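You operate a simulated robot arm through the tools that you are given. There is no shell and no other tool.

Carry out the task below with a simulated robot arm. There is one attempt and no reset: what you move stays moved.

TASK
Shut the keyboard drawer. Then set the camera zoom ring to 70. Then fetch the green camera battery and set it on top of the blue booking block. Then fetch the black camera battery and set it on the blue letter tile on the bare stretch of the counter. Then press the flash test key two times. Then take the red flash battery and leave it on the bare stretch of the counter. Then press the booth clear key three times. Then put the purple memory card on the sandbag tray of the flash stand. Then put the green letter tile that says "m" from the middle of the counter on the blue plaque. Then shut the tray cover. Do these in the order given. Set down upright: green camera battery, black camera battery, red flash battery, purple memory card. The camera zoom ring goes to its stop.

The check looks at the end state, three seconds after you hand in, the way a careful person would. Anything else that was tipped, shoved, dropped, spilled or broken makes it a failure. A push-on lid holds only when it is set on centred and level and pressed home; a screw cap is set on level and turned clockwise until tight.

THE ROBOT
A 7-joint arm with a two-finger parallel gripper on a trunk, on a base that drives. Base frame: it is fixed to the floor where the robot stands at the start and does not move with it; the origin is under the middle of the robot, x ahead of it, y to its left, z up. Units: mm, rad, N and s.
With the tool pointing down near the work surface it reaches from about 420 to 900 mm from the robot's upright axis, wherever it stands. Its first joint turns from -0.297 to 2.199 rad. Places, roughly: bare stretch of the counter [-100, 1700, 800]; black camera battery [1250, 0, 750]; blue booking block [-500, 1750, 750]; blue letter tile [0, 1750, 750]; blue plaque [500, 1750, 750]; booth clear key [1400, -100, 800]; camera zoom ring [800, -200, 1700]; flash test key [1300, 500, 1000]; green camera battery [1250, -250, 750]; green letter tile [500, 1500, 750]; keyboard drawer [800, 0, 700]; purple memory card [1250, -500, 750]; red flash battery [1250, 500, 1000]; sandbag tray of the flash stand (17x22 cm) [1240, 400, 420]; tray cover [200, -1400, 700]. Payload 1.57 kg.
Tool frame: the origin (TCP) lies between the finger pads and is the grasp point; the fingertips stand 30 mm ahead of it; z points along the fingers, y is the line along which they close. Largest opening 80 mm; finger width 17, thickness 12; the body of the gripper, 40 by 82 mm, starts 80 mm behind the TCP.
Orientation is that of the tool frame in the base frame, as a unit quaternion [x, y, z, w]. With the fingers straight down and closing along the base's y, the tool's x points along the base's -x, its y along +y and its z along -z.

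THE INTERFACE
- The arm moves only by the tool apply_moves. Its arguments are lists of equal length, an entry for each row: "translation": the shift along the base's x, y, z in mm, a list of three; "turn": the turn, a rotation vector about the base's x, y, z in rad, a list of three; "claw": the opening, from 0 (shut) to 1 (fully open). In form: {"translation": [[dx, dy, dz], ...], "turn": [[ax, ay, az], ...], "claw": [claw, ...]}. A call has 1 to 20 rows; each row is the pose to reach, as a shift and turn from the pose commanded when the call began. Each row takes 0.2 s and may step no farther than 50 mm and 0.15 rad from the row before; otherwise, or with a gripper value out of range, the whole call is refused. Where a pose cannot be reached the arm comes as near as it can. A force on the tool above 40 N (or 10 N above the force at the start of the call, whichever is more), or a blocked arm, ends the call early, and 0.2 s more pass. The fingers move at their own pace (about 45 mm/s each) and stop on an object; they squeeze with about 36 N. The grip force told is the motor's: it shows also when the fingers shut on nothing. Time passes only in rows, and 0.2 s behind the last, so rows that repeat a pose let the fingers close. It gives the time, the measured TCP pose, the force on the tool (base axes), the opening and the grip force at its end, in the units of the frame above (readings bear some noise), with the torque about the TCP (base axes, N m) and any sound that the robot's microphone picked up.
- Cameras (640 x 400 px; columns grow to the right, rows downward): "scene" is now at [11.9, -230.7, 1227]; the picture's right is [0.03, -1.00, 0.00], its down [-0.11, -0.00, -0.99] and it looks along [0.99, 0.03, -0.11] (base axes); focal length 214 px, centre (320, 200). "wrist" rides on the gripper at [72, -7, -122] in the tool frame; the picture's right is [0.09, 1.00, 0.00], its down [-0.84, 0.08, -0.54] and it looks along [-0.54, 0.05, 0.84] (tool axes); focal length 238 px, centre (320, 200). There is no depth. A picture from a camera that has moved, and an enlarged one, comes with that camera's place and axes in the base frame and with its lens. The place of the scene camera against the robot may be out by one fixed shift of up to 12 mm in any direction.
- capture(camera): a new picture of that camera. The clock stands still meanwhile.
- lift_body(by): slides the trunk up (or, below 0, down) by that many mm; the arm and the scene camera ride with it, the base frame stays. It gives what a move gives, with no picture.
- drive_base(legs): drives the robot by 1 to 6 legs, each [ahead, left, turn to the left] in mm, mm and rad, along the robot's own axes; the way and the turn of a leg run together, so that a leg with both is an arc; at most 1500 mm and 3.142 rad a leg. The arm and the cameras ride along, it lands a little off, and it stops where it bumps. It gives what a move gives.
- head_to(pan, tilt): turns the head with the scene camera to pan (to the left, within 1.902 rad either way) and tilt (down, from -0.506 to 1.204), counted from straight ahead of the robot. It gives what a move gives.
- enlarge(camera, box): a new picture of the part [left, top, right, bottom] of that camera's present view, enlarged. The clock stands still meanwhile.
- finish_job(): hands the job in; it is judged then, once.

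Nothing tells you exact positions but the pictures and the camera data. Unless the task says otherwise, let go and move clear before handing in.

The tools are called as name(argument=value, ...) on one line, values as JSON. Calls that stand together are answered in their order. apply_moves: Moves the arm, as the interface text tells. Its arguments: {"type":"object","properties":{"translation":{"type":"array","items":{"type":"array","items":{"type":"number"}}},"turn":{"type":"array","items":{"type":"array","items":{"type":"number"}}},"claw":{"type":"array","items":{"type":"number"}}},"required":["translation","turn","claw"]} The other tools are called the same way: lift_body (by) slides the trunk up or down; drive_base (legs) drives the base; head_to (pan, tilt) turns the head that bears the scene camera; capture (camera) takes a picture; enlarge (camera, box) takes an enlarged picture of a part of a camera's view; finish_job () hands the job in.

At the start:

```text
time: 0.0
tcp_pos: [511.1, 20.5, 999.5]
orientation: [0.0, 1.0, 0.0, 0.0]
wrist_force: [0.1, 0.1, 0.3]
moment: [-0.05, -0.02, -0.04]
width: 79.9
gripper_force: 0.0
trunk travel left (down, up): [-550.0, 240.0]
robot x, y, heading: [-1.3, 1.3, -0.003]
head pan, tilt: [0.026, 0.113]
```

scene: 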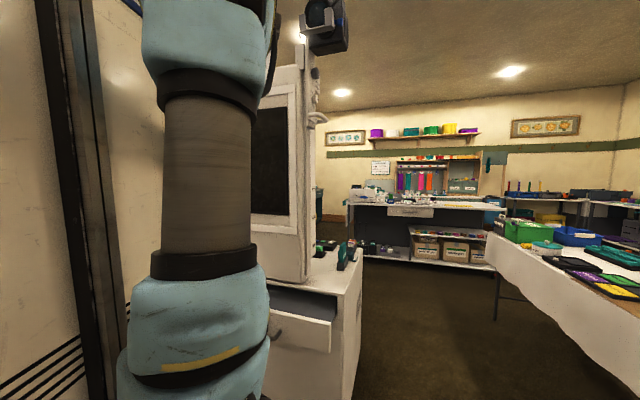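
wrist: 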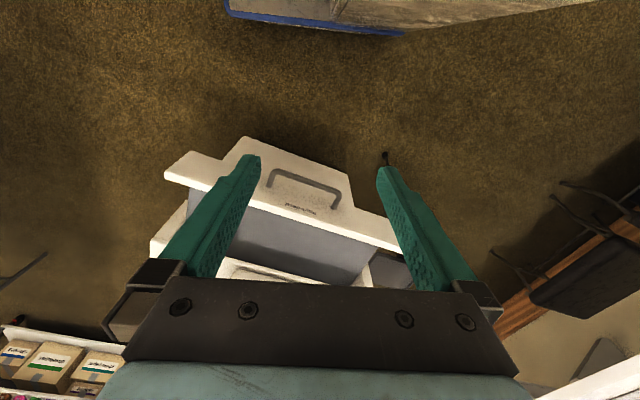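

I see a white booth cabinet ahead with an open drawer at its front, and the arm blocks part of the view. I'll look around with the head first before moving anything.

head_to(pan=0.0, tilt=0.5)

capture(camera="scene")

head_to(pan=0.6, tilt=0.3)

capture(camera="scene")

head_to(pan=1.5, tilt=0.3)

capture(camera="scene")

head_to(pan=-1.0, tilt=0.3)

capture(camera="scene")

head_to(pan=0.0, tilt=-0.4)

capture(camera="scene")

```text
time: 0.9
tcp_pos: [511.3, 20.2, 999.9]
orientation: [-0.001, 1.0, 0.0, 0.0]
wrist_force: [0.0, -0.3, 0.0]
moment: [0.0, -0.03, 0.02]
width: 80.2
gripper_force: 0.1
trunk travel left (down, up): [-550.0, 240.0]
robot x, y, heading: [-0.6, -0.1, 0.003]
head pan, tilt: [0.0, 0.499]
```

```text
taken
camera scene: at [10.6, -233.2, 1191.4], right [0.0, -1.0, 0.0], down [-0.48, 0.0, -0.88], along [0.88, 0.0, -0.48], focal length 214 px, centre (320, 200)
```

scene: 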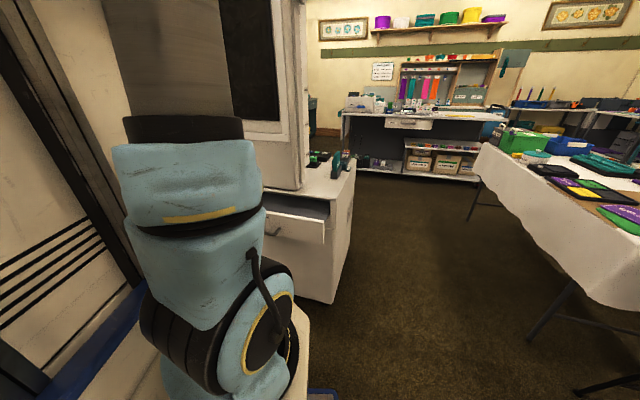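

```text
time: 1.9
tcp_pos: [513.2, 21.6, 1000.2]
orientation: [0.0, 1.0, 0.0, 0.0]
wrist_force: [-0.2, -0.1, 0.0]
moment: [0.0, 0.03, 0.0]
width: 79.9
gripper_force: 0.0
trunk travel left (down, up): [-550.0, 240.0]
robot x, y, heading: [-1.1, -1.6, -0.0]
head pan, tilt: [0.6, 0.3]
```

```text
taken
camera scene: at [-3.3, -180.5, 1209.7], right [0.56, -0.83, 0.0], down [-0.24, -0.17, -0.96], along [0.79, 0.54, -0.3], focal length 214 px, centre (320, 200)
```

scene: 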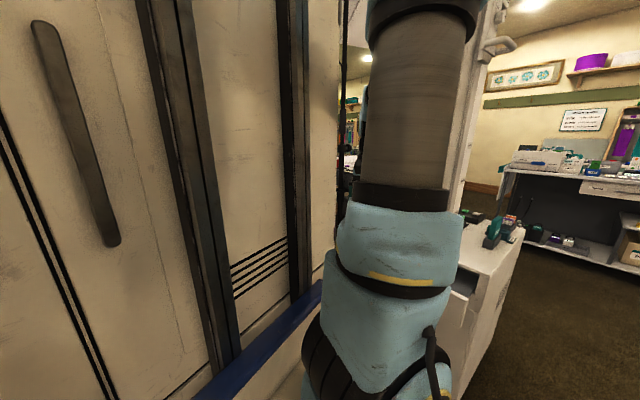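

```text
time: 3.1
tcp_pos: [512.5, 19.8, 1000.2]
orientation: [0.0, 1.0, 0.0, 0.0]
wrist_force: [0.3, 0.5, 0.3]
moment: [-0.01, -0.01, 0.0]
width: 80.2
gripper_force: 0.2
trunk travel left (down, up): [-550.0, 240.0]
robot x, y, heading: [0.8, 0.5, 0.001]
head pan, tilt: [1.499, 0.3]
```

```text
taken
camera scene: at [-73.6, -140.1, 1209.7], right [1.0, -0.07, 0.0], down [-0.02, -0.29, -0.96], along [0.07, 0.95, -0.3], focal length 214 px, centre (320, 200)
```

scene: 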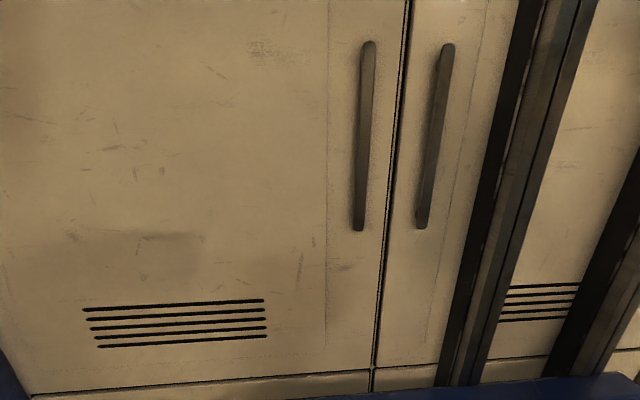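

```text
time: 5.3
tcp_pos: [512.1, 20.7, 1000.0]
orientation: [0.0, 1.0, 0.0, 0.0]
wrist_force: [-0.3, 0.7, -0.2]
moment: [-0.02, 0.02, 0.0]
width: 79.8
gripper_force: 0.0
trunk travel left (down, up): [-550.0, 240.0]
robot x, y, heading: [-4.1, -1.0, 0.004]
head pan, tilt: [-1.0, 0.3]
```

```text
taken
camera scene: at [-29.9, -311.7, 1209.7], right [-0.84, -0.54, 0.0], down [-0.16, 0.25, -0.96], along [0.52, -0.8, -0.3], focal length 214 px, centre (320, 200)
```

scene: 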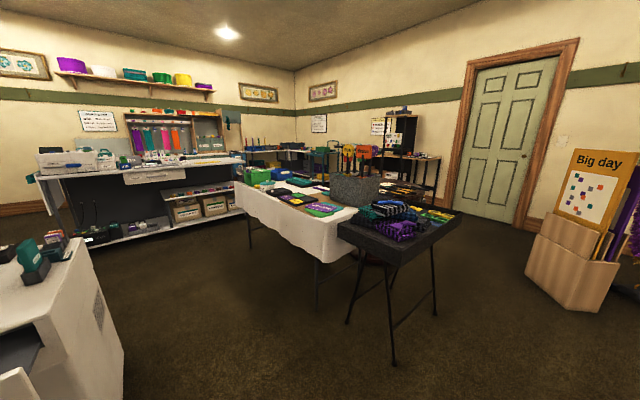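

```text
time: 6.6
tcp_pos: [511.5, 20.5, 999.9]
orientation: [0.001, 1.0, 0.0, -0.001]
wrist_force: [-1.0, -0.6, 0.2]
moment: [-0.02, -0.01, 0.0]
width: 80.0
gripper_force: 0.1
trunk travel left (down, up): [-550.0, 240.0]
robot x, y, heading: [-0.4, 0.4, 0.002]
head pan, tilt: [0.0, -0.4]
```

```text
taken
camera scene: at [-7.2, -233.2, 1270.4], right [0.0, -1.0, 0.0], down [0.39, 0.0, -0.92], along [0.92, 0.0, 0.39], focal length 214 px, centre (320, 200)
```

scene: 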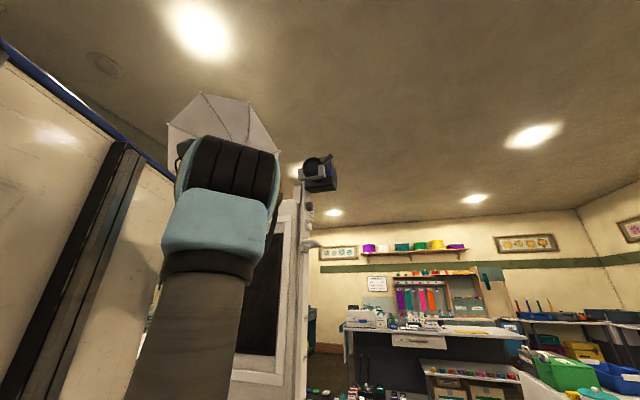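

The drawer in front of the booth stands open and the booth seems turned a bit relative to my frame. I'll look closer through both cameras.

enlarge(camera="wrist", box=[120, 100, 440, 300])

head_to(pan=-0.15, tilt=0.3)

enlarge(camera="scene", box=[180, 60, 500, 260])

```text
2.00 times, centred on (280, 200) of wrist
camera zoom: at [439.9, 13.0, 1120.9], right [-0.09, 1.0, 0.0], down [0.84, 0.08, 0.54], along [0.54, 0.05, -0.84], focal length 477 px, centre (400, 200)
```

zoom: 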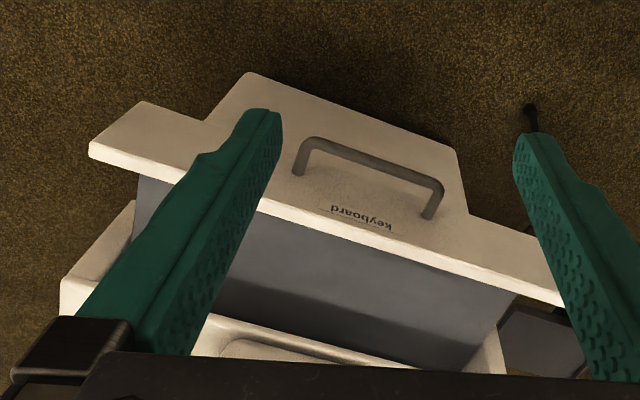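

```text
time: 7.7
tcp_pos: [512.2, 20.1, 1000.5]
orientation: [-0.001, 1.0, -0.001, -0.001]
wrist_force: [-0.2, 1.0, -0.3]
moment: [0.0, -0.01, -0.02]
width: 79.9
gripper_force: 0.0
trunk travel left (down, up): [-550.0, 240.0]
robot x, y, heading: [1.5, -0.9, 0.002]
head pan, tilt: [-0.15, 0.3]
```

```text
2.00 times, centred on (340, 160) of scene
camera zoom: at [12.0, -247.1, 1209.8], right [-0.15, -0.99, 0.0], down [-0.29, 0.04, -0.96], along [0.94, -0.14, -0.29], focal length 429 px, centre (280, 280)
```

zoom: 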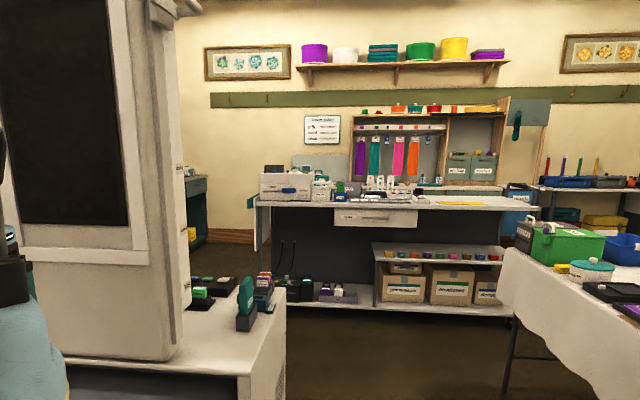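

The drawer's front stands about 150 mm out from the booth and slants. I'll shut the claw, tilt the tool forward, and lower in front of the drawer to look at it more closely.

apply_moves(translation=[[0, 0, -30], [0, 0, -60], [0, 0, -90], [0, 0, -120], [0, 0, -150], [0, 0, -180], [0, 0, -180]], turn=[[0, -0.13, 0], [0, -0.26, 0], [0, -0.39, 0], [0, -0.52, 0], [0, -0.65, 0], [0, -0.78, 0], [0, -0.78, 0]], claw=[0, 0, 0, 0, 0, 0, 0])

capture(camera="wrist")

head_to(pan=0.2, tilt=0.4)

capture(camera="scene")

```text
time: 9.5
tcp_pos: [584.0, 41.5, 828.0]
orientation: [0.03, 0.917, -0.002, 0.399]
wrist_force: [-0.6, -0.1, 0.2]
moment: [0.01, 0.01, 0.0]
width: 0.0
gripper_force: 21.5
out of reach, approached as far as the arm can: row 5, 6, 7
trunk travel left (down, up): [-550.0, 240.0]
robot x, y, heading: [4.2, 3.4, -0.003]
head pan, tilt: [-0.15, 0.3]
stopped in row 7: the arm was blocked; the commanded pose is now the measured one
```

```text
taken
camera wrist: at [444.8, 42.4, 857.5], right [-0.01, 1.0, -0.05], down [0.18, 0.05, 0.98], along [0.98, 0.0, -0.18], focal length 238 px, centre (320, 200)
```

wrist: 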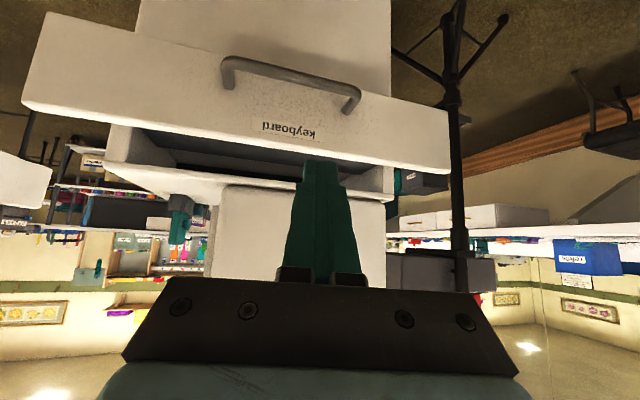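

```text
time: 10.3
tcp_pos: [581.6, 43.4, 826.2]
orientation: [0.029, 0.918, -0.003, 0.396]
wrist_force: [-0.9, 0.1, -0.3]
moment: [-0.01, 0.02, 0.0]
width: 0.0
gripper_force: 21.4
trunk travel left (down, up): [-550.0, 240.0]
robot x, y, heading: [-0.9, 0.8, 0.001]
head pan, tilt: [0.201, 0.4]
```

```text
taken
camera scene: at [15.3, -215.9, 1199.2], right [0.2, -0.98, 0.0], down [-0.39, -0.08, -0.92], along [0.9, 0.18, -0.39], focal length 214 px, centre (320, 200)
```

scene: 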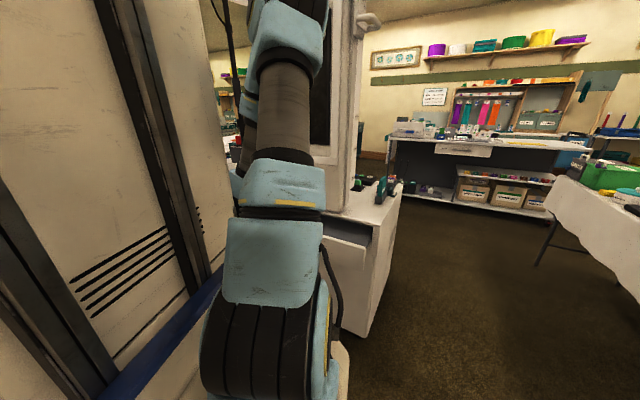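

The drawer's front plate is at about (719, 0, 721), turned by about 0.27 rad, with the handle lower at z≈668. I'll lower the trunk so the fingertips are level with the label, then push the drawer in.

lift_body(by=-90)

apply_moves(translation=[[20, -15, 0], [40, -30, 0], [60, -40, 0], [75, -45, 0]], turn=[[0, 0, 0], [0, 0, 0], [0, 0, 0], [0, 0, 0]], claw=[0, 0, 0, 0])

capture(camera="wrist")

```text
time: 11.6
tcp_pos: [584.3, 46.6, 739.4]
orientation: [0.029, 0.916, 0.0, 0.399]
wrist_force: [-0.1, -0.1, 0.0]
moment: [-0.04, -0.01, -0.03]
width: 0.2
gripper_force: 21.3
trunk travel left (down, up): [-460.0, 330.0]
robot x, y, heading: [2.4, 2.2, -0.002]
head pan, tilt: [0.201, 0.4]
```

```text
time: 12.6
tcp_pos: [649.8, 1.5, 739.1]
orientation: [0.023, 0.918, -0.001, 0.397]
wrist_force: [-0.6, 0.1, 0.7]
moment: [0.03, -0.02, -0.02]
width: 0.0
gripper_force: 21.1
trunk travel left (down, up): [-460.0, 330.0]
robot x, y, heading: [1.2, -1.2, 0.0]
head pan, tilt: [0.201, 0.4]
```

```text
taken
camera wrist: at [511.3, -0.1, 770.0], right [-0.02, 1.0, -0.05], down [0.18, 0.05, 0.98], along [0.98, 0.01, -0.18], focal length 238 px, centre (320, 200)
```

wrist: 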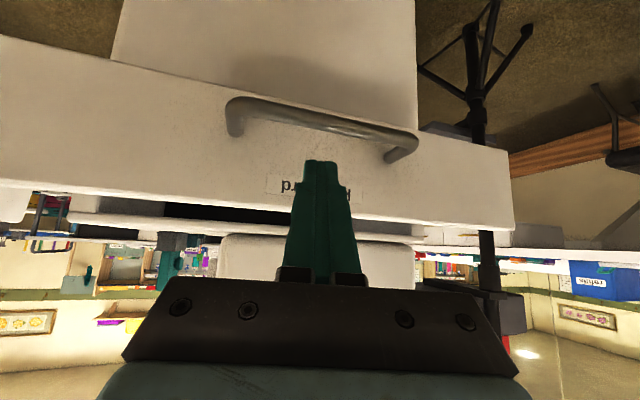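

The fingertips are lined up with the label. Now I'll push along the drawer's own closing direction.

apply_moves(translation=[[14.5, -4, 0], [29, -8, 0], [43.5, -12, 0], [58, -16, 0], [72, -20, 0], [87, -24, 0], [101, -28, 0], [116, -32, 0], [130, -36, 0], [145, -40, 0], [159, -43, 0], [169, -46, 0]], turn=[[0, 0, 0], [0, 0, 0], [0, 0, 0], [0, 0, 0], [0, 0, 0], [0, 0, 0], [0, 0, 0], [0, 0, 0], [0, 0, 0], [0, 0, 0], [0, 0, 0], [0, 0, 0]], claw=[0, 0, 0, 0, 0, 0, 0, 0, 0, 0, 0, 0])

capture(camera="wrist")

```text
time: 15.2
tcp_pos: [819.4, -44.9, 740.2]
orientation: [0.023, 0.918, 0.0, 0.397]
wrist_force: [-2.0, 0.7, -0.4]
moment: [0.03, 0.06, -0.03]
width: 0.2
gripper_force: 21.4
trunk travel left (down, up): [-460.0, 330.0]
robot x, y, heading: [-2.9, 1.4, -0.001]
head pan, tilt: [0.201, 0.4]
```

```text
taken
camera wrist: at [680.4, -46.7, 770.6], right [-0.02, 1.0, -0.05], down [0.18, 0.05, 0.98], along [0.98, 0.01, -0.18], focal length 238 px, centre (320, 200)
```

wrist: 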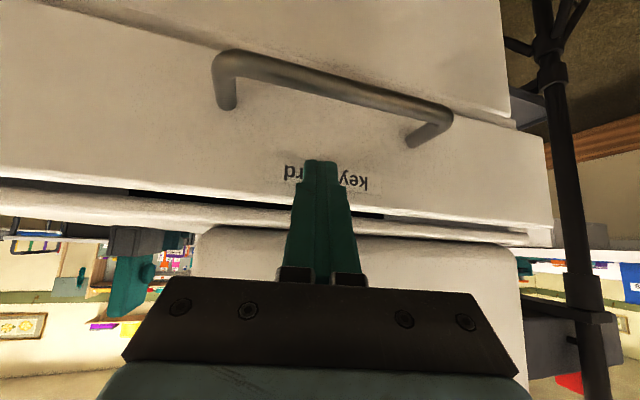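

The drawer is moving in with only a small gap left. I'll keep pushing until it stops.

apply_moves(translation=[[9.6, -2.6, 0], [19.2, -5.2, 0], [29, -7.8, 0], [38.6, -10.5, 0], [48, -13, 0], [58, -16, 0], [67.5, -18.4, 0]], turn=[[0, 0, 0], [0, 0, 0], [0, 0, 0], [0, 0, 0], [0, 0, 0], [0, 0, 0], [0, 0, 0]], claw=[0, 0, 0, 0, 0, 0, 0])

capture(camera="wrist")

```text
time: 15.8
tcp_pos: [834.3, -48.8, 740.2]
orientation: [0.023, 0.919, -0.001, 0.395]
wrist_force: [-23.1, -2.0, 15.5]
moment: [-0.25, -0.09, -0.3]
width: 0.0
gripper_force: 21.3
trunk travel left (down, up): [-460.0, 330.0]
robot x, y, heading: [-0.8, -1.5, -0.002]
head pan, tilt: [0.201, 0.4]
stopped in row 3: the force on the tool passed its limit at 56 N (the readings are from after the stop); the commanded pose is now the measured one
```

```text
taken
camera wrist: at [696.2, -51.3, 770.8], right [-0.02, 1.0, -0.05], down [0.19, 0.05, 0.98], along [0.98, 0.01, -0.19], focal length 238 px, centre (320, 200)
```

wrist: 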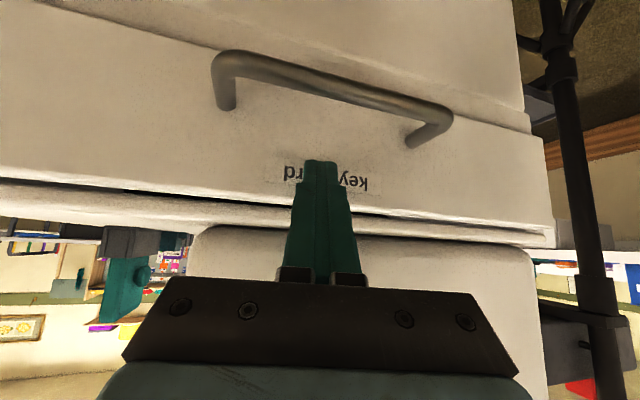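

It stopped with a firm push. I'll back off and look at the seating from above and try another small push.

apply_moves(translation=[[3, -0.8, 0], [6, -1.6, 0], [9, -2.4, 0], [12, -3.2, 0]], turn=[[0, 0, 0], [0, 0, 0], [0, 0, 0], [0, 0, 0]], claw=[0, 0, 0, 0])

apply_moves(translation=[[-20, 5, 0], [-50, 13, 20], [-90, 23, 50], [-130, 33, 80]], turn=[[0, 0, 0], [0, 0, 0], [0, 0, 0], [0, 0, 0]], claw=[0, 0, 0, 0])

capture(camera="wrist")

```text
time: 16.2
tcp_pos: [835.2, -48.8, 739.6]
orientation: [0.023, 0.919, 0.0, 0.394]
wrist_force: [-20.9, -2.2, 15.1]
moment: [-0.2, -0.08, -0.33]
width: 0.0
gripper_force: 21.1
trunk travel left (down, up): [-460.0, 330.0]
robot x, y, heading: [0.6, 0.1, 0.0]
head pan, tilt: [0.201, 0.4]
stopped in row 1: the force on the tool passed its limit at 45 N (the readings are from after the stop); the commanded pose is now the measured one
```

```text
refused: row 3 steps farther than a row can; nothing moved
```

```text
taken
camera wrist: at [696.3, -51.2, 770.8], right [-0.02, 1.0, -0.05], down [0.19, 0.05, 0.98], along [0.98, 0.01, -0.19], focal length 238 px, centre (320, 200)
```

wrist: 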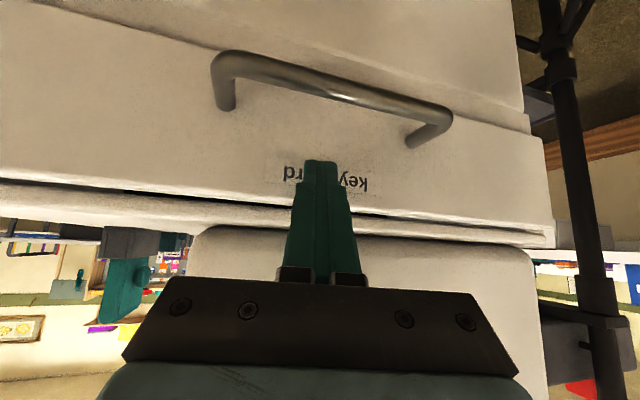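

The drawer is shut and doesn't move further. I'll back off and look at the camera up on the booth for the zoom ring.

apply_moves(translation=[[-20, 5, 0], [-50, 13, 20], [-80, 23, 45], [-110, 33, 70]], turn=[[0, 0, 0], [0, 0, 0], [0, 0, 0], [0, 0, 0]], claw=[0, 0, 0, 0])

capture(camera="wrist")

head_to(pan=0.0, tilt=-0.45)

enlarge(camera="scene", box=[260, 130, 380, 205])

capture(camera="scene")

```text
time: 17.2
tcp_pos: [727.1, -16.7, 807.4]
orientation: [0.024, 0.919, -0.001, 0.393]
wrist_force: [0.2, -0.3, -0.5]
moment: [0.03, -0.02, 0.05]
width: 0.3
gripper_force: 21.2
trunk travel left (down, up): [-460.0, 330.0]
robot x, y, heading: [-0.7, 0.5, -0.005]
head pan, tilt: [0.201, 0.4]
```

```text
taken
camera wrist: at [588.8, -18.1, 838.7], right [-0.02, 1.0, -0.05], down [0.19, 0.05, 0.98], along [0.98, 0.01, -0.19], focal length 238 px, centre (320, 200)
```

wrist: 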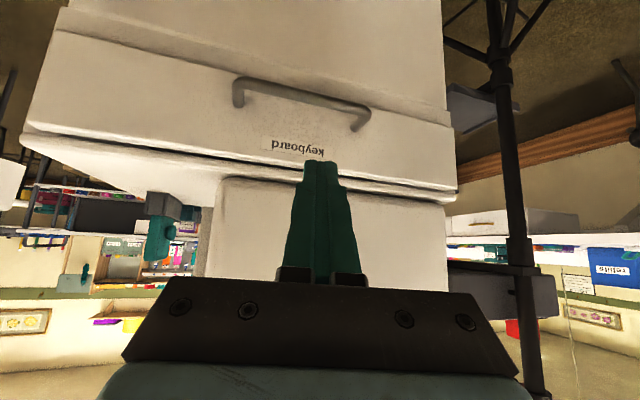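

```text
time: 18.3
tcp_pos: [727.5, -15.9, 806.7]
orientation: [0.023, 0.919, 0.0, 0.392]
wrist_force: [0.4, 0.1, -0.3]
moment: [0.03, -0.01, 0.04]
width: 0.1
gripper_force: 21.2
trunk travel left (down, up): [-460.0, 330.0]
robot x, y, heading: [-3.1, 4.4, -0.001]
head pan, tilt: [0.0, -0.45]
```

```text
5.33 times, centred on (320, 168) of scene
camera zoom: at [-10.9, -233.2, 1184.1], right [0.0, -1.0, 0.0], down [0.43, 0.0, -0.9], along [0.9, 0.0, 0.43], focal length 1144 px, centre (320, 373)
```

zoom: 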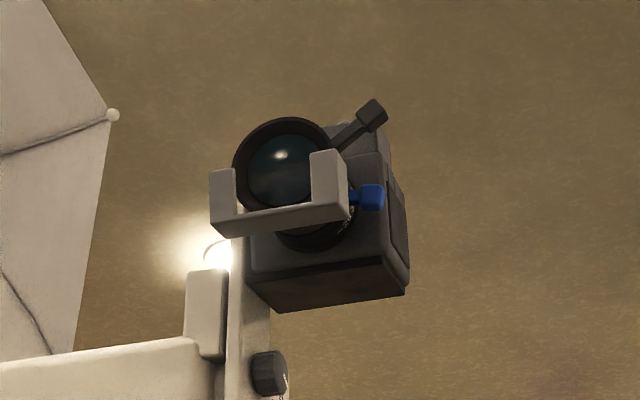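

```text
taken
camera scene: at [-10.9, -233.2, 1184.1], right [0.0, -1.0, 0.0], down [0.43, 0.0, -0.9], along [0.9, 0.0, 0.43], focal length 214 px, centre (320, 200)
```

scene: 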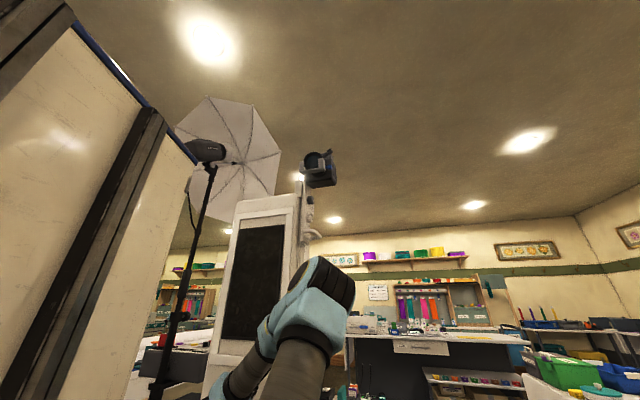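

The zoom ring has a black lever up on its right and there's a blue lug on the other side of the bracket. I'll raise the trunk for a closer look at the ring's scale.

apply_moves(translation=[[-30, 5, 20], [-60, 10, 40], [-90, 15, 60]], turn=[[0, 0, 0], [0, 0, 0], [0, 0, 0]], claw=[0, 0, 0])

lift_body(by=330)

head_to(pan=0.0, tilt=-0.2)

capture(camera="scene")

```text
time: 19.1
tcp_pos: [635.1, -1.0, 867.0]
orientation: [0.023, 0.919, 0.0, 0.393]
wrist_force: [-1.2, 0.0, 0.2]
moment: [-0.01, 0.01, 0.0]
width: 0.1
gripper_force: 21.4
trunk travel left (down, up): [-460.0, 330.0]
robot x, y, heading: [1.1, -1.3, 0.003]
head pan, tilt: [0.0, -0.45]
```

```text
time: 22.4
tcp_pos: [635.0, -0.3, 1196.9]
orientation: [0.022, 0.919, 0.001, 0.393]
wrist_force: [-0.4, 0.0, 0.4]
moment: [0.01, 0.0, 0.01]
width: 0.0
gripper_force: 20.9
trunk travel left (down, up): [-790.0, 0.0]
robot x, y, heading: [-2.3, 1.3, 0.0]
head pan, tilt: [0.0, -0.45]
```

```text
time: 23.2
tcp_pos: [635.4, 0.4, 1196.8]
orientation: [0.023, 0.92, 0.001, 0.392]
wrist_force: [0.1, 0.2, -0.7]
moment: [0.01, 0.0, -0.01]
width: 0.0
gripper_force: 21.4
trunk travel left (down, up): [-790.0, 0.0]
robot x, y, heading: [-2.2, 0.6, 0.002]
head pan, tilt: [0.0, -0.201]
```

```text
taken
camera scene: at [2.1, -233.2, 1494.9], right [0.0, -1.0, 0.0], down [0.2, 0.0, -0.98], along [0.98, 0.0, 0.2], focal length 214 px, centre (320, 200)
```

scene: 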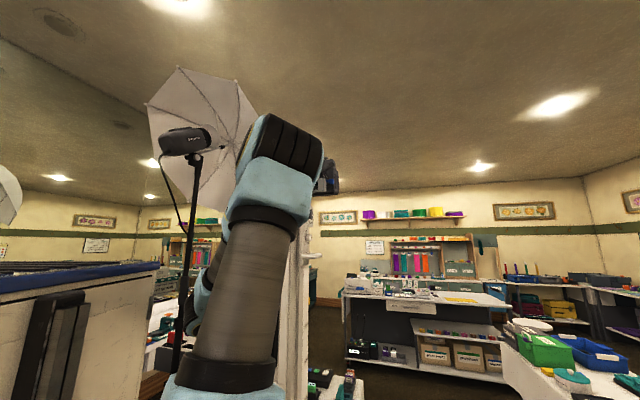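

My elbow blocks the head's view, so I'll bring the wrist camera up in front of the lens for a close look.

apply_moves(translation=[[-10, -15, 45], [-20, -30, 90], [-30, -45, 135], [-40, -60, 180], [-50, -75, 225], [-60, -90, 270], [-70, -105, 312], [-80, -120, 354], [-90, -135, 396], [-100, -150, 435]], turn=[[0, -0.05, 0], [0, -0.1, 0], [0, -0.15, 0], [0, -0.2, 0], [0, -0.25, 0], [0, -0.3, 0], [0, -0.35, 0], [0, -0.4, 0], [0, -0.45, 0], [0, -0.5, 0]], claw=[0, 0, 0, 0, 0, 0, 0, 0, 0, 0])

capture(camera="wrist")

capture(camera="scene")

```text
time: 25.4
tcp_pos: [660.1, -170.9, 1536.5]
orientation: [0.044, 0.794, -0.016, 0.606]
wrist_force: [-0.9, -0.3, 0.0]
moment: [0.0, -0.03, 0.03]
width: 0.0
gripper_force: 21.1
out of reach, approached as far as the arm can: row 5, 6, 7, 8, 9, 10
trunk travel left (down, up): [-790.0, 0.0]
robot x, y, heading: [1.7, -0.0, -0.001]
head pan, tilt: [0.0, -0.201]
```

```text
taken
camera wrist: at [522.8, -165.5, 1498.5], right [0.06, 1.0, -0.06], down [-0.3, 0.08, 0.95], along [0.95, -0.04, 0.3], focal length 238 px, centre (320, 200)
```

wrist: 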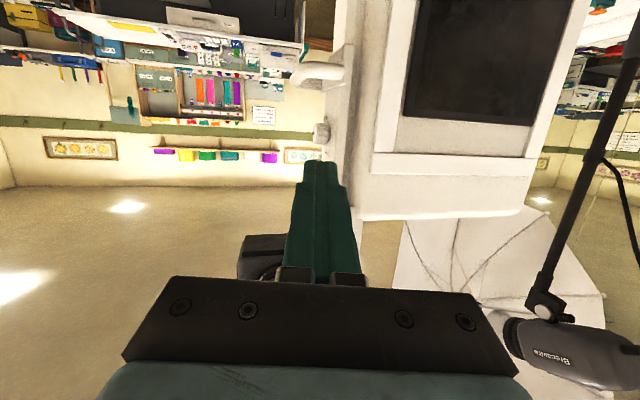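

```text
taken
camera scene: at [2.4, -234.0, 1494.7], right [0.0, -1.0, 0.0], down [0.2, 0.0, -0.98], along [0.98, 0.0, 0.2], focal length 214 px, centre (320, 200)
```

scene: 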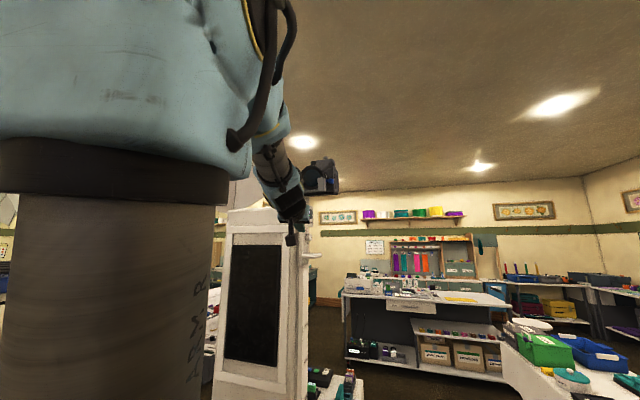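

The lens sits at roughly (750, -215, 1730). I'll move the arm out to the left so the head camera can zoom in on it.

apply_moves(translation=[[-10, 40, -30], [-20, 80, -60], [-30, 120, -90], [-40, 160, -120], [-40, 200, -150], [-40, 240, -180]], turn=[[0, 0, 0], [0, 0, 0], [0, 0, 0], [0, 0, 0], [0, 0, 0], [0, 0, 0]], claw=[0, 0, 0, 0, 0, 0])

capture(camera="scene")

enlarge(camera="scene", box=[280, 130, 376, 190])

```text
refused: row 1 steps farther than a row can; nothing moved
```

```text
taken
camera scene: at [2.4, -234.0, 1494.7], right [0.0, -1.0, 0.0], down [0.2, 0.0, -0.98], along [0.98, 0.0, 0.2], focal length 214 px, centre (320, 200)
```

scene: 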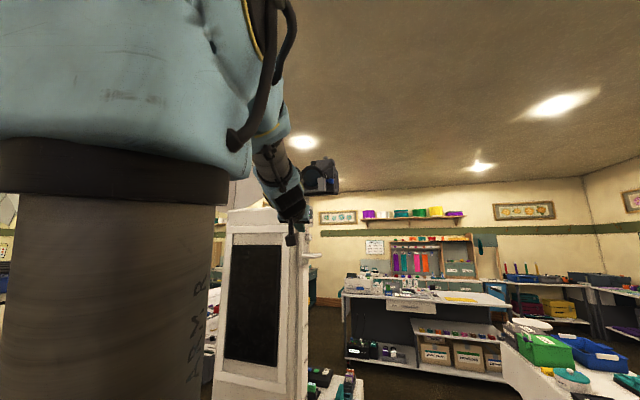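

```text
6.67 times, centred on (328, 160) of scene
camera zoom: at [2.4, -234.0, 1494.7], right [0.0, -1.0, 0.0], down [0.2, 0.0, -0.98], along [0.98, 0.0, 0.2], focal length 1430 px, centre (267, 467)
```

zoom: 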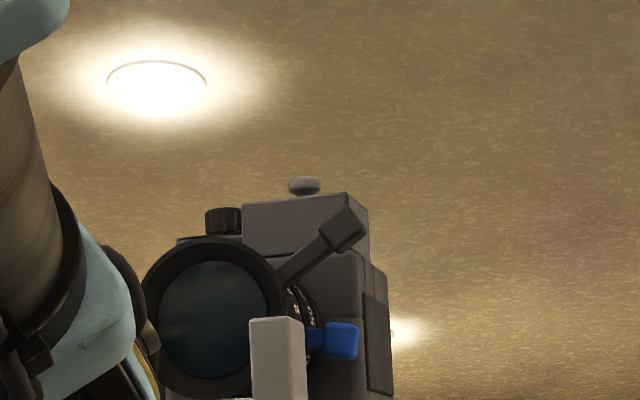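

There are two levers on the lens: a black one and a blue one, with marks on the ring between. I'll clear the arm and zoom in to read them.

apply_moves(translation=[[-8, 35, -30], [-16, 70, -60], [-24, 105, -90], [-32, 140, -120], [-40, 175, -150], [-40, 210, -180], [-40, 245, -210]], turn=[[0, 0, 0], [0, 0, 0], [0, 0, 0], [0, 0, 0], [0, 0, 0], [0, 0, 0], [0, 0, 0]], claw=[0, 0, 0, 0, 0, 0, 0])

capture(camera="scene")

enlarge(camera="scene", box=[296, 150, 344, 180])

```text
time: 27.2
tcp_pos: [653.5, -25.0, 1328.6]
orientation: [0.114, 0.784, -0.066, 0.607]
wrist_force: [0.8, -0.6, -0.6]
moment: [-0.04, -0.01, -0.01]
width: 0.1
gripper_force: 21.3
out of reach, approached as far as the arm can: row 2
trunk travel left (down, up): [-790.0, 0.0]
robot x, y, heading: [-4.0, 1.0, 0.001]
head pan, tilt: [0.0, -0.201]
stopped in row 7: the arm was blocked; the commanded pose is now the measured one
```

```text
taken
camera scene: at [3.4, -247.8, 1490.9], right [0.0, -1.0, -0.01], down [0.2, 0.01, -0.98], along [0.98, 0.0, 0.2], focal length 214 px, centre (320, 200)
```

scene: 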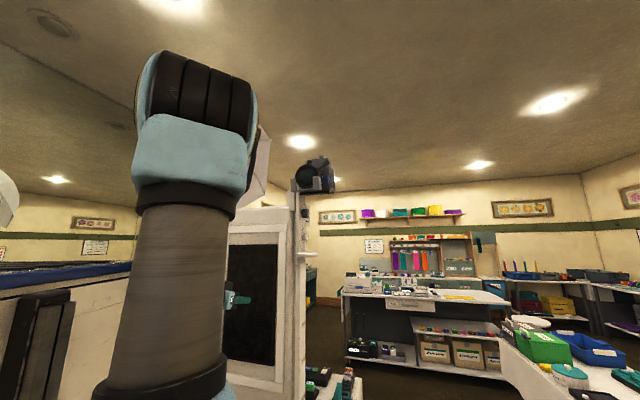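

```text
13.33 times, centred on (320, 165) of scene
camera zoom: at [3.4, -247.8, 1490.9], right [0.0, -1.0, -0.01], down [0.2, 0.01, -0.98], along [0.98, 0.0, 0.2], focal length 2860 px, centre (320, 667)
```

zoom: 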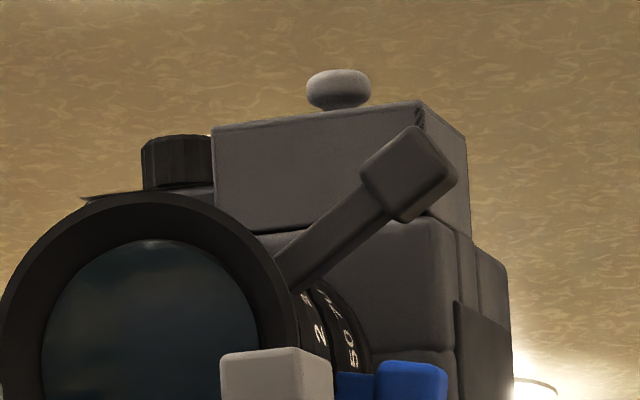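

The arm seems to press on something to the left (the trunk leaned a bit), so I'll back the arm off to the right immediately and check. On the ring I can already read part of a scale ("50", "7..").

apply_moves(translation=[[8, -30, 20], [16, -60, 40], [20, -80, 50]], turn=[[0, 0, 0], [0, 0, 0], [0, 0, 0]], claw=[0, 0, 0])

head_to(pan=0.3, tilt=0.3)

capture(camera="scene")

head_to(pan=1.2, tilt=0.5)

capture(camera="scene")

```text
time: 28.0
tcp_pos: [668.7, -75.9, 1378.3]
orientation: [0.098, 0.786, -0.061, 0.607]
wrist_force: [-0.9, -0.5, 0.5]
moment: [0.0, 0.01, -0.02]
width: 0.0
gripper_force: 21.4
trunk travel left (down, up): [-790.0, 0.0]
robot x, y, heading: [-1.0, 1.1, 0.002]
head pan, tilt: [0.0, -0.201]
```

```text
time: 28.9
tcp_pos: [668.7, -76.6, 1377.8]
orientation: [0.098, 0.786, -0.061, 0.608]
wrist_force: [-0.2, 0.6, -0.8]
moment: [0.03, -0.01, 0.0]
width: 0.0
gripper_force: 21.6
trunk travel left (down, up): [-790.0, 0.0]
robot x, y, heading: [0.4, 1.8, -0.001]
head pan, tilt: [0.3, 0.3]
```

```text
taken
camera scene: at [8.0, -205.7, 1449.8], right [0.29, -0.96, 0.0], down [-0.28, -0.09, -0.96], along [0.91, 0.28, -0.29], focal length 214 px, centre (320, 200)
```

scene: 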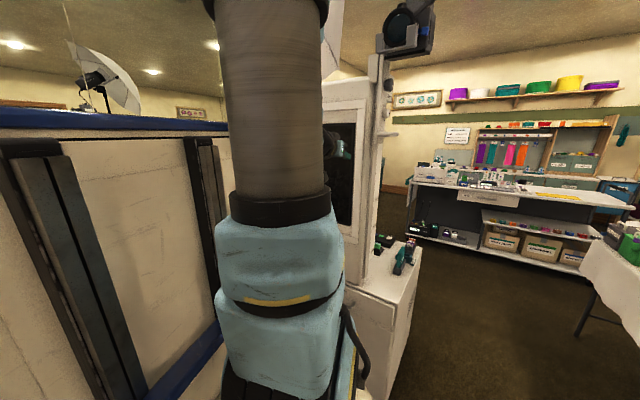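

```text
time: 30.1
tcp_pos: [668.1, -77.1, 1378.7]
orientation: [0.099, 0.786, -0.061, 0.607]
wrist_force: [-0.7, -0.3, 0.2]
moment: [0.04, 0.01, 0.01]
width: 0.0
gripper_force: 21.9
trunk travel left (down, up): [-790.0, 0.0]
robot x, y, heading: [1.1, 0.2, 0.006]
head pan, tilt: [1.201, 0.499]
```

```text
taken
camera scene: at [-48.2, -148.4, 1431.3], right [0.93, -0.36, 0.0], down [-0.17, -0.45, -0.88], along [0.32, 0.82, -0.48], focal length 214 px, centre (320, 200)
```

scene: 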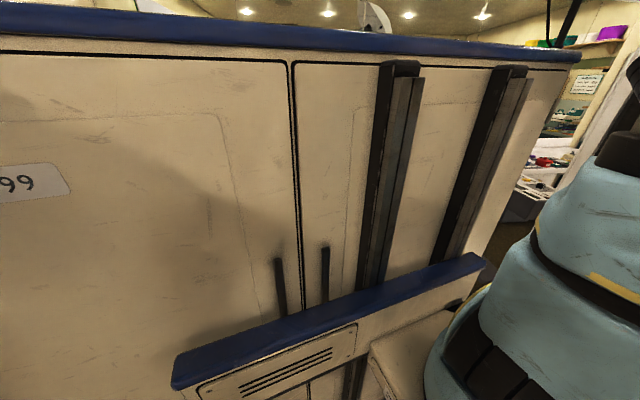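

The big panel on my left may be my own body (the arm's ledge rides on its rails) – driving a little to the right will tell. I'll drive right by 150 mm, which also helps with the lens, and look again.

drive_base(legs=[[0, -150, 0]])

capture(camera="scene")

head_to(pan=0.3, tilt=-0.2)

capture(camera="scene")

```text
time: 31.5
tcp_pos: [668.4, -231.5, 1379.6]
orientation: [0.099, 0.786, -0.062, 0.608]
wrist_force: [0.2, -0.6, -0.8]
moment: [0.03, 0.03, 0.0]
width: 0.2
gripper_force: 21.5
trunk travel left (down, up): [-790.0, 0.0]
robot x, y, heading: [-0.7, -150.0, -0.0]
head pan, tilt: [1.201, 0.499]
```

```text
taken
camera scene: at [-47.7, -300.6, 1431.4], right [0.93, -0.36, 0.0], down [-0.17, -0.45, -0.88], along [0.32, 0.82, -0.48], focal length 214 px, centre (320, 200)
```

scene: 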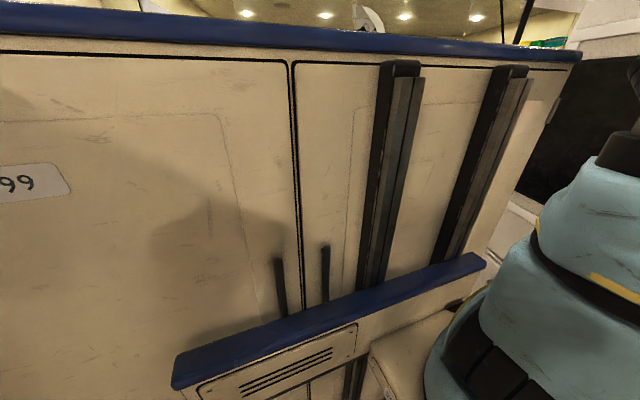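

```text
time: 32.7
tcp_pos: [668.4, -229.3, 1380.1]
orientation: [0.099, 0.786, -0.061, 0.608]
wrist_force: [-0.7, -0.1, 0.3]
moment: [-0.01, -0.01, -0.01]
width: 0.0
gripper_force: 21.3
trunk travel left (down, up): [-790.0, 0.0]
robot x, y, heading: [-1.9, -155.2, 0.001]
head pan, tilt: [0.3, -0.201]
```

```text
taken
camera scene: at [-1.1, -361.0, 1494.9], right [0.3, -0.96, 0.0], down [0.19, 0.06, -0.98], along [0.94, 0.29, 0.2], focal length 214 px, centre (320, 200)
```

scene: 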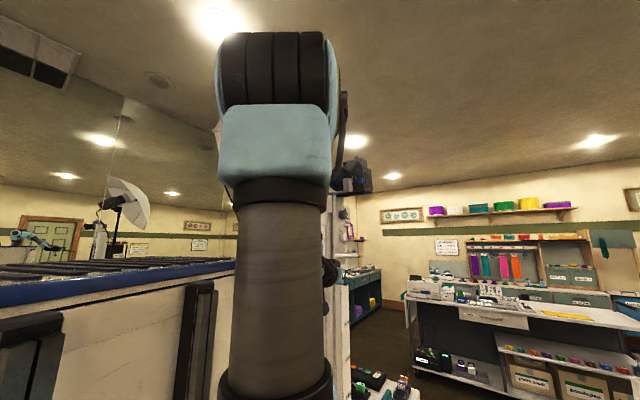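

The panel rides with me, so it is my own body. I need to understand where the arm is mounted, so I'll look down at my own arm base and around my body's edges.

head_to(pan=0.5, tilt=1.1)

capture(camera="scene")

head_to(pan=-0.6, tilt=1.1)

capture(camera="scene")

head_to(pan=1.9, tilt=-0.1)

capture(camera="scene")

head_to(pan=-0.3, tilt=-0.15)

capture(camera="scene")

```text
time: 34.1
tcp_pos: [668.2, -230.4, 1378.6]
orientation: [0.098, 0.786, -0.061, 0.608]
wrist_force: [0.0, 0.0, 0.0]
moment: [0.0, -0.03, -0.01]
width: 0.0
gripper_force: 21.5
trunk travel left (down, up): [-790.0, 0.0]
robot x, y, heading: [1.4, -152.3, 0.0]
head pan, tilt: [0.499, 1.1]
```

```text
taken
camera scene: at [-25.2, -355.4, 1383.7], right [0.48, -0.88, 0.0], down [-0.78, -0.43, -0.45], along [0.4, 0.22, -0.89], focal length 214 px, centre (320, 200)
```

scene: 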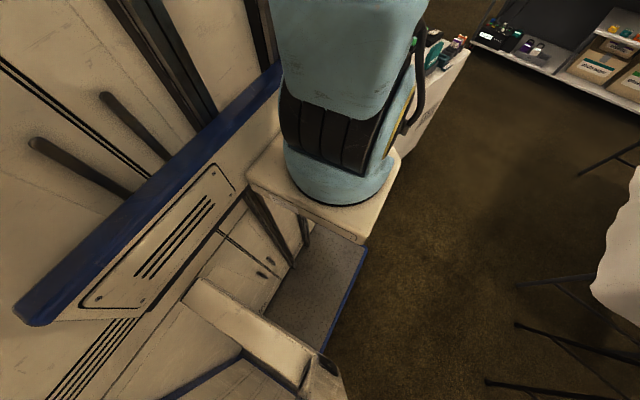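

```text
time: 35.5
tcp_pos: [668.2, -228.6, 1379.1]
orientation: [0.099, 0.786, -0.062, 0.608]
wrist_force: [-0.6, -0.1, 0.3]
moment: [0.01, 0.01, 0.0]
width: 0.0
gripper_force: 21.6
trunk travel left (down, up): [-790.0, 0.0]
robot x, y, heading: [0.8, -149.1, 0.0]
head pan, tilt: [-0.6, 1.1]
```

```text
taken
camera scene: at [-28.6, -421.3, 1383.6], right [-0.56, -0.83, 0.0], down [-0.74, 0.5, -0.45], along [0.37, -0.26, -0.89], focal length 214 px, centre (320, 200)
```

scene: 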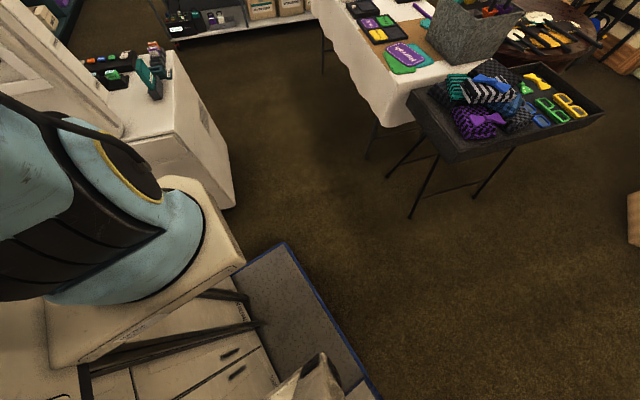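

```text
time: 37.7
tcp_pos: [668.1, -228.4, 1379.4]
orientation: [0.098, 0.786, -0.061, 0.608]
wrist_force: [-0.1, -0.7, 0.2]
moment: [0.02, 0.01, 0.0]
width: 0.0
gripper_force: 21.7
trunk travel left (down, up): [-790.0, 0.0]
robot x, y, heading: [-0.8, -151.3, 0.001]
head pan, tilt: [1.901, -0.099]
```

```text
taken
camera scene: at [-108.7, -303.3, 1486.3], right [0.95, 0.32, 0.0], down [-0.03, 0.09, -0.99], along [-0.32, 0.94, 0.1], focal length 214 px, centre (320, 200)
```

scene: 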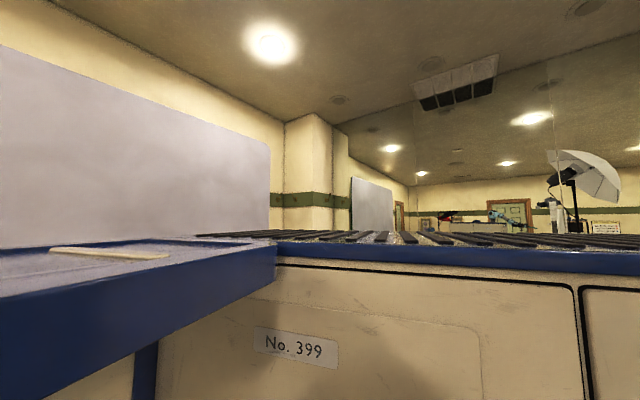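

```text
time: 39.8
tcp_pos: [668.5, -230.4, 1378.9]
orientation: [0.099, 0.785, -0.062, 0.608]
wrist_force: [-0.1, 0.3, -0.2]
moment: [0.03, 0.01, 0.02]
width: 0.0
gripper_force: 21.1
trunk travel left (down, up): [-790.0, 0.0]
robot x, y, heading: [-1.0, -151.9, -0.003]
head pan, tilt: [-0.3, -0.15]
```

```text
taken
camera scene: at [0.8, -410.9, 1490.6], right [-0.3, -0.96, 0.0], down [0.14, -0.04, -0.99], along [0.94, -0.29, 0.15], focal length 214 px, centre (320, 200)
```

scene: 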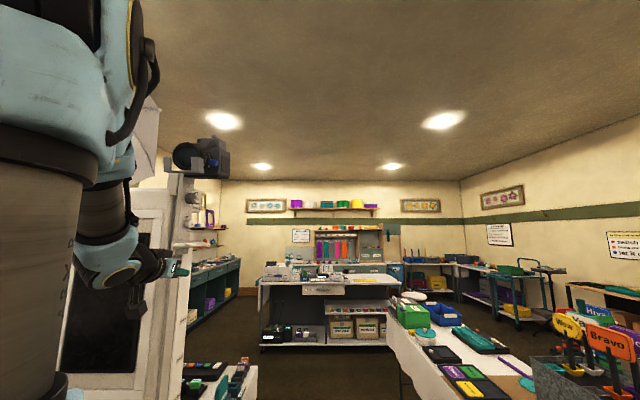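

My body is a column on my left, with the arm on a shelf at its front right and a base about 600 mm wide. The lens is now visible to the head camera, so I'll enlarge it.

enlarge(camera="scene", box=[164, 132, 244, 182])

enlarge(camera="scene", box=[182, 140, 214, 160])

enlarge(camera="scene", box=[192, 150, 208, 160])

```text
8.00 times, centred on (204, 157) of scene
camera zoom: at [0.8, -410.9, 1490.6], right [-0.3, -0.96, 0.0], down [0.14, -0.04, -0.99], along [0.94, -0.29, 0.15], focal length 1716 px, centre (1248, 544)
```

zoom: 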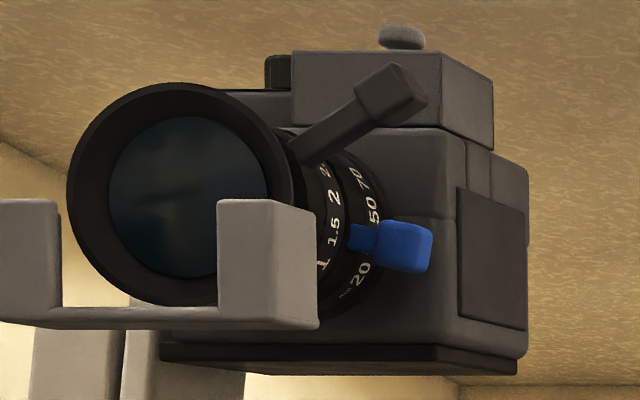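

```text
16.00 times, centred on (198, 150) of scene
camera zoom: at [0.8, -410.9, 1490.6], right [-0.3, -0.96, 0.0], down [0.14, -0.04, -0.99], along [0.94, -0.29, 0.15], focal length 3432 px, centre (2272, 1000)
```

zoom: 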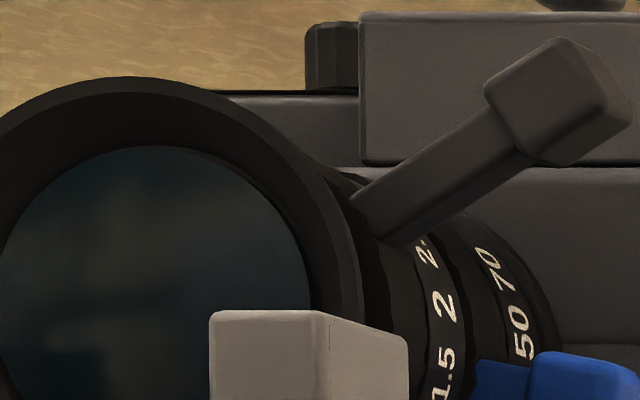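

```text
16.00 times, centred on (200, 155) of scene
camera zoom: at [0.8, -410.9, 1490.6], right [-0.3, -0.96, 0.0], down [0.14, -0.04, -0.99], along [0.94, -0.29, 0.15], focal length 3432 px, centre (2240, 920)
```

zoom: 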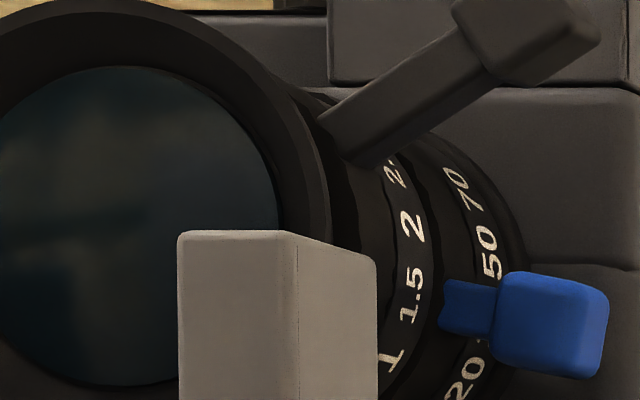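

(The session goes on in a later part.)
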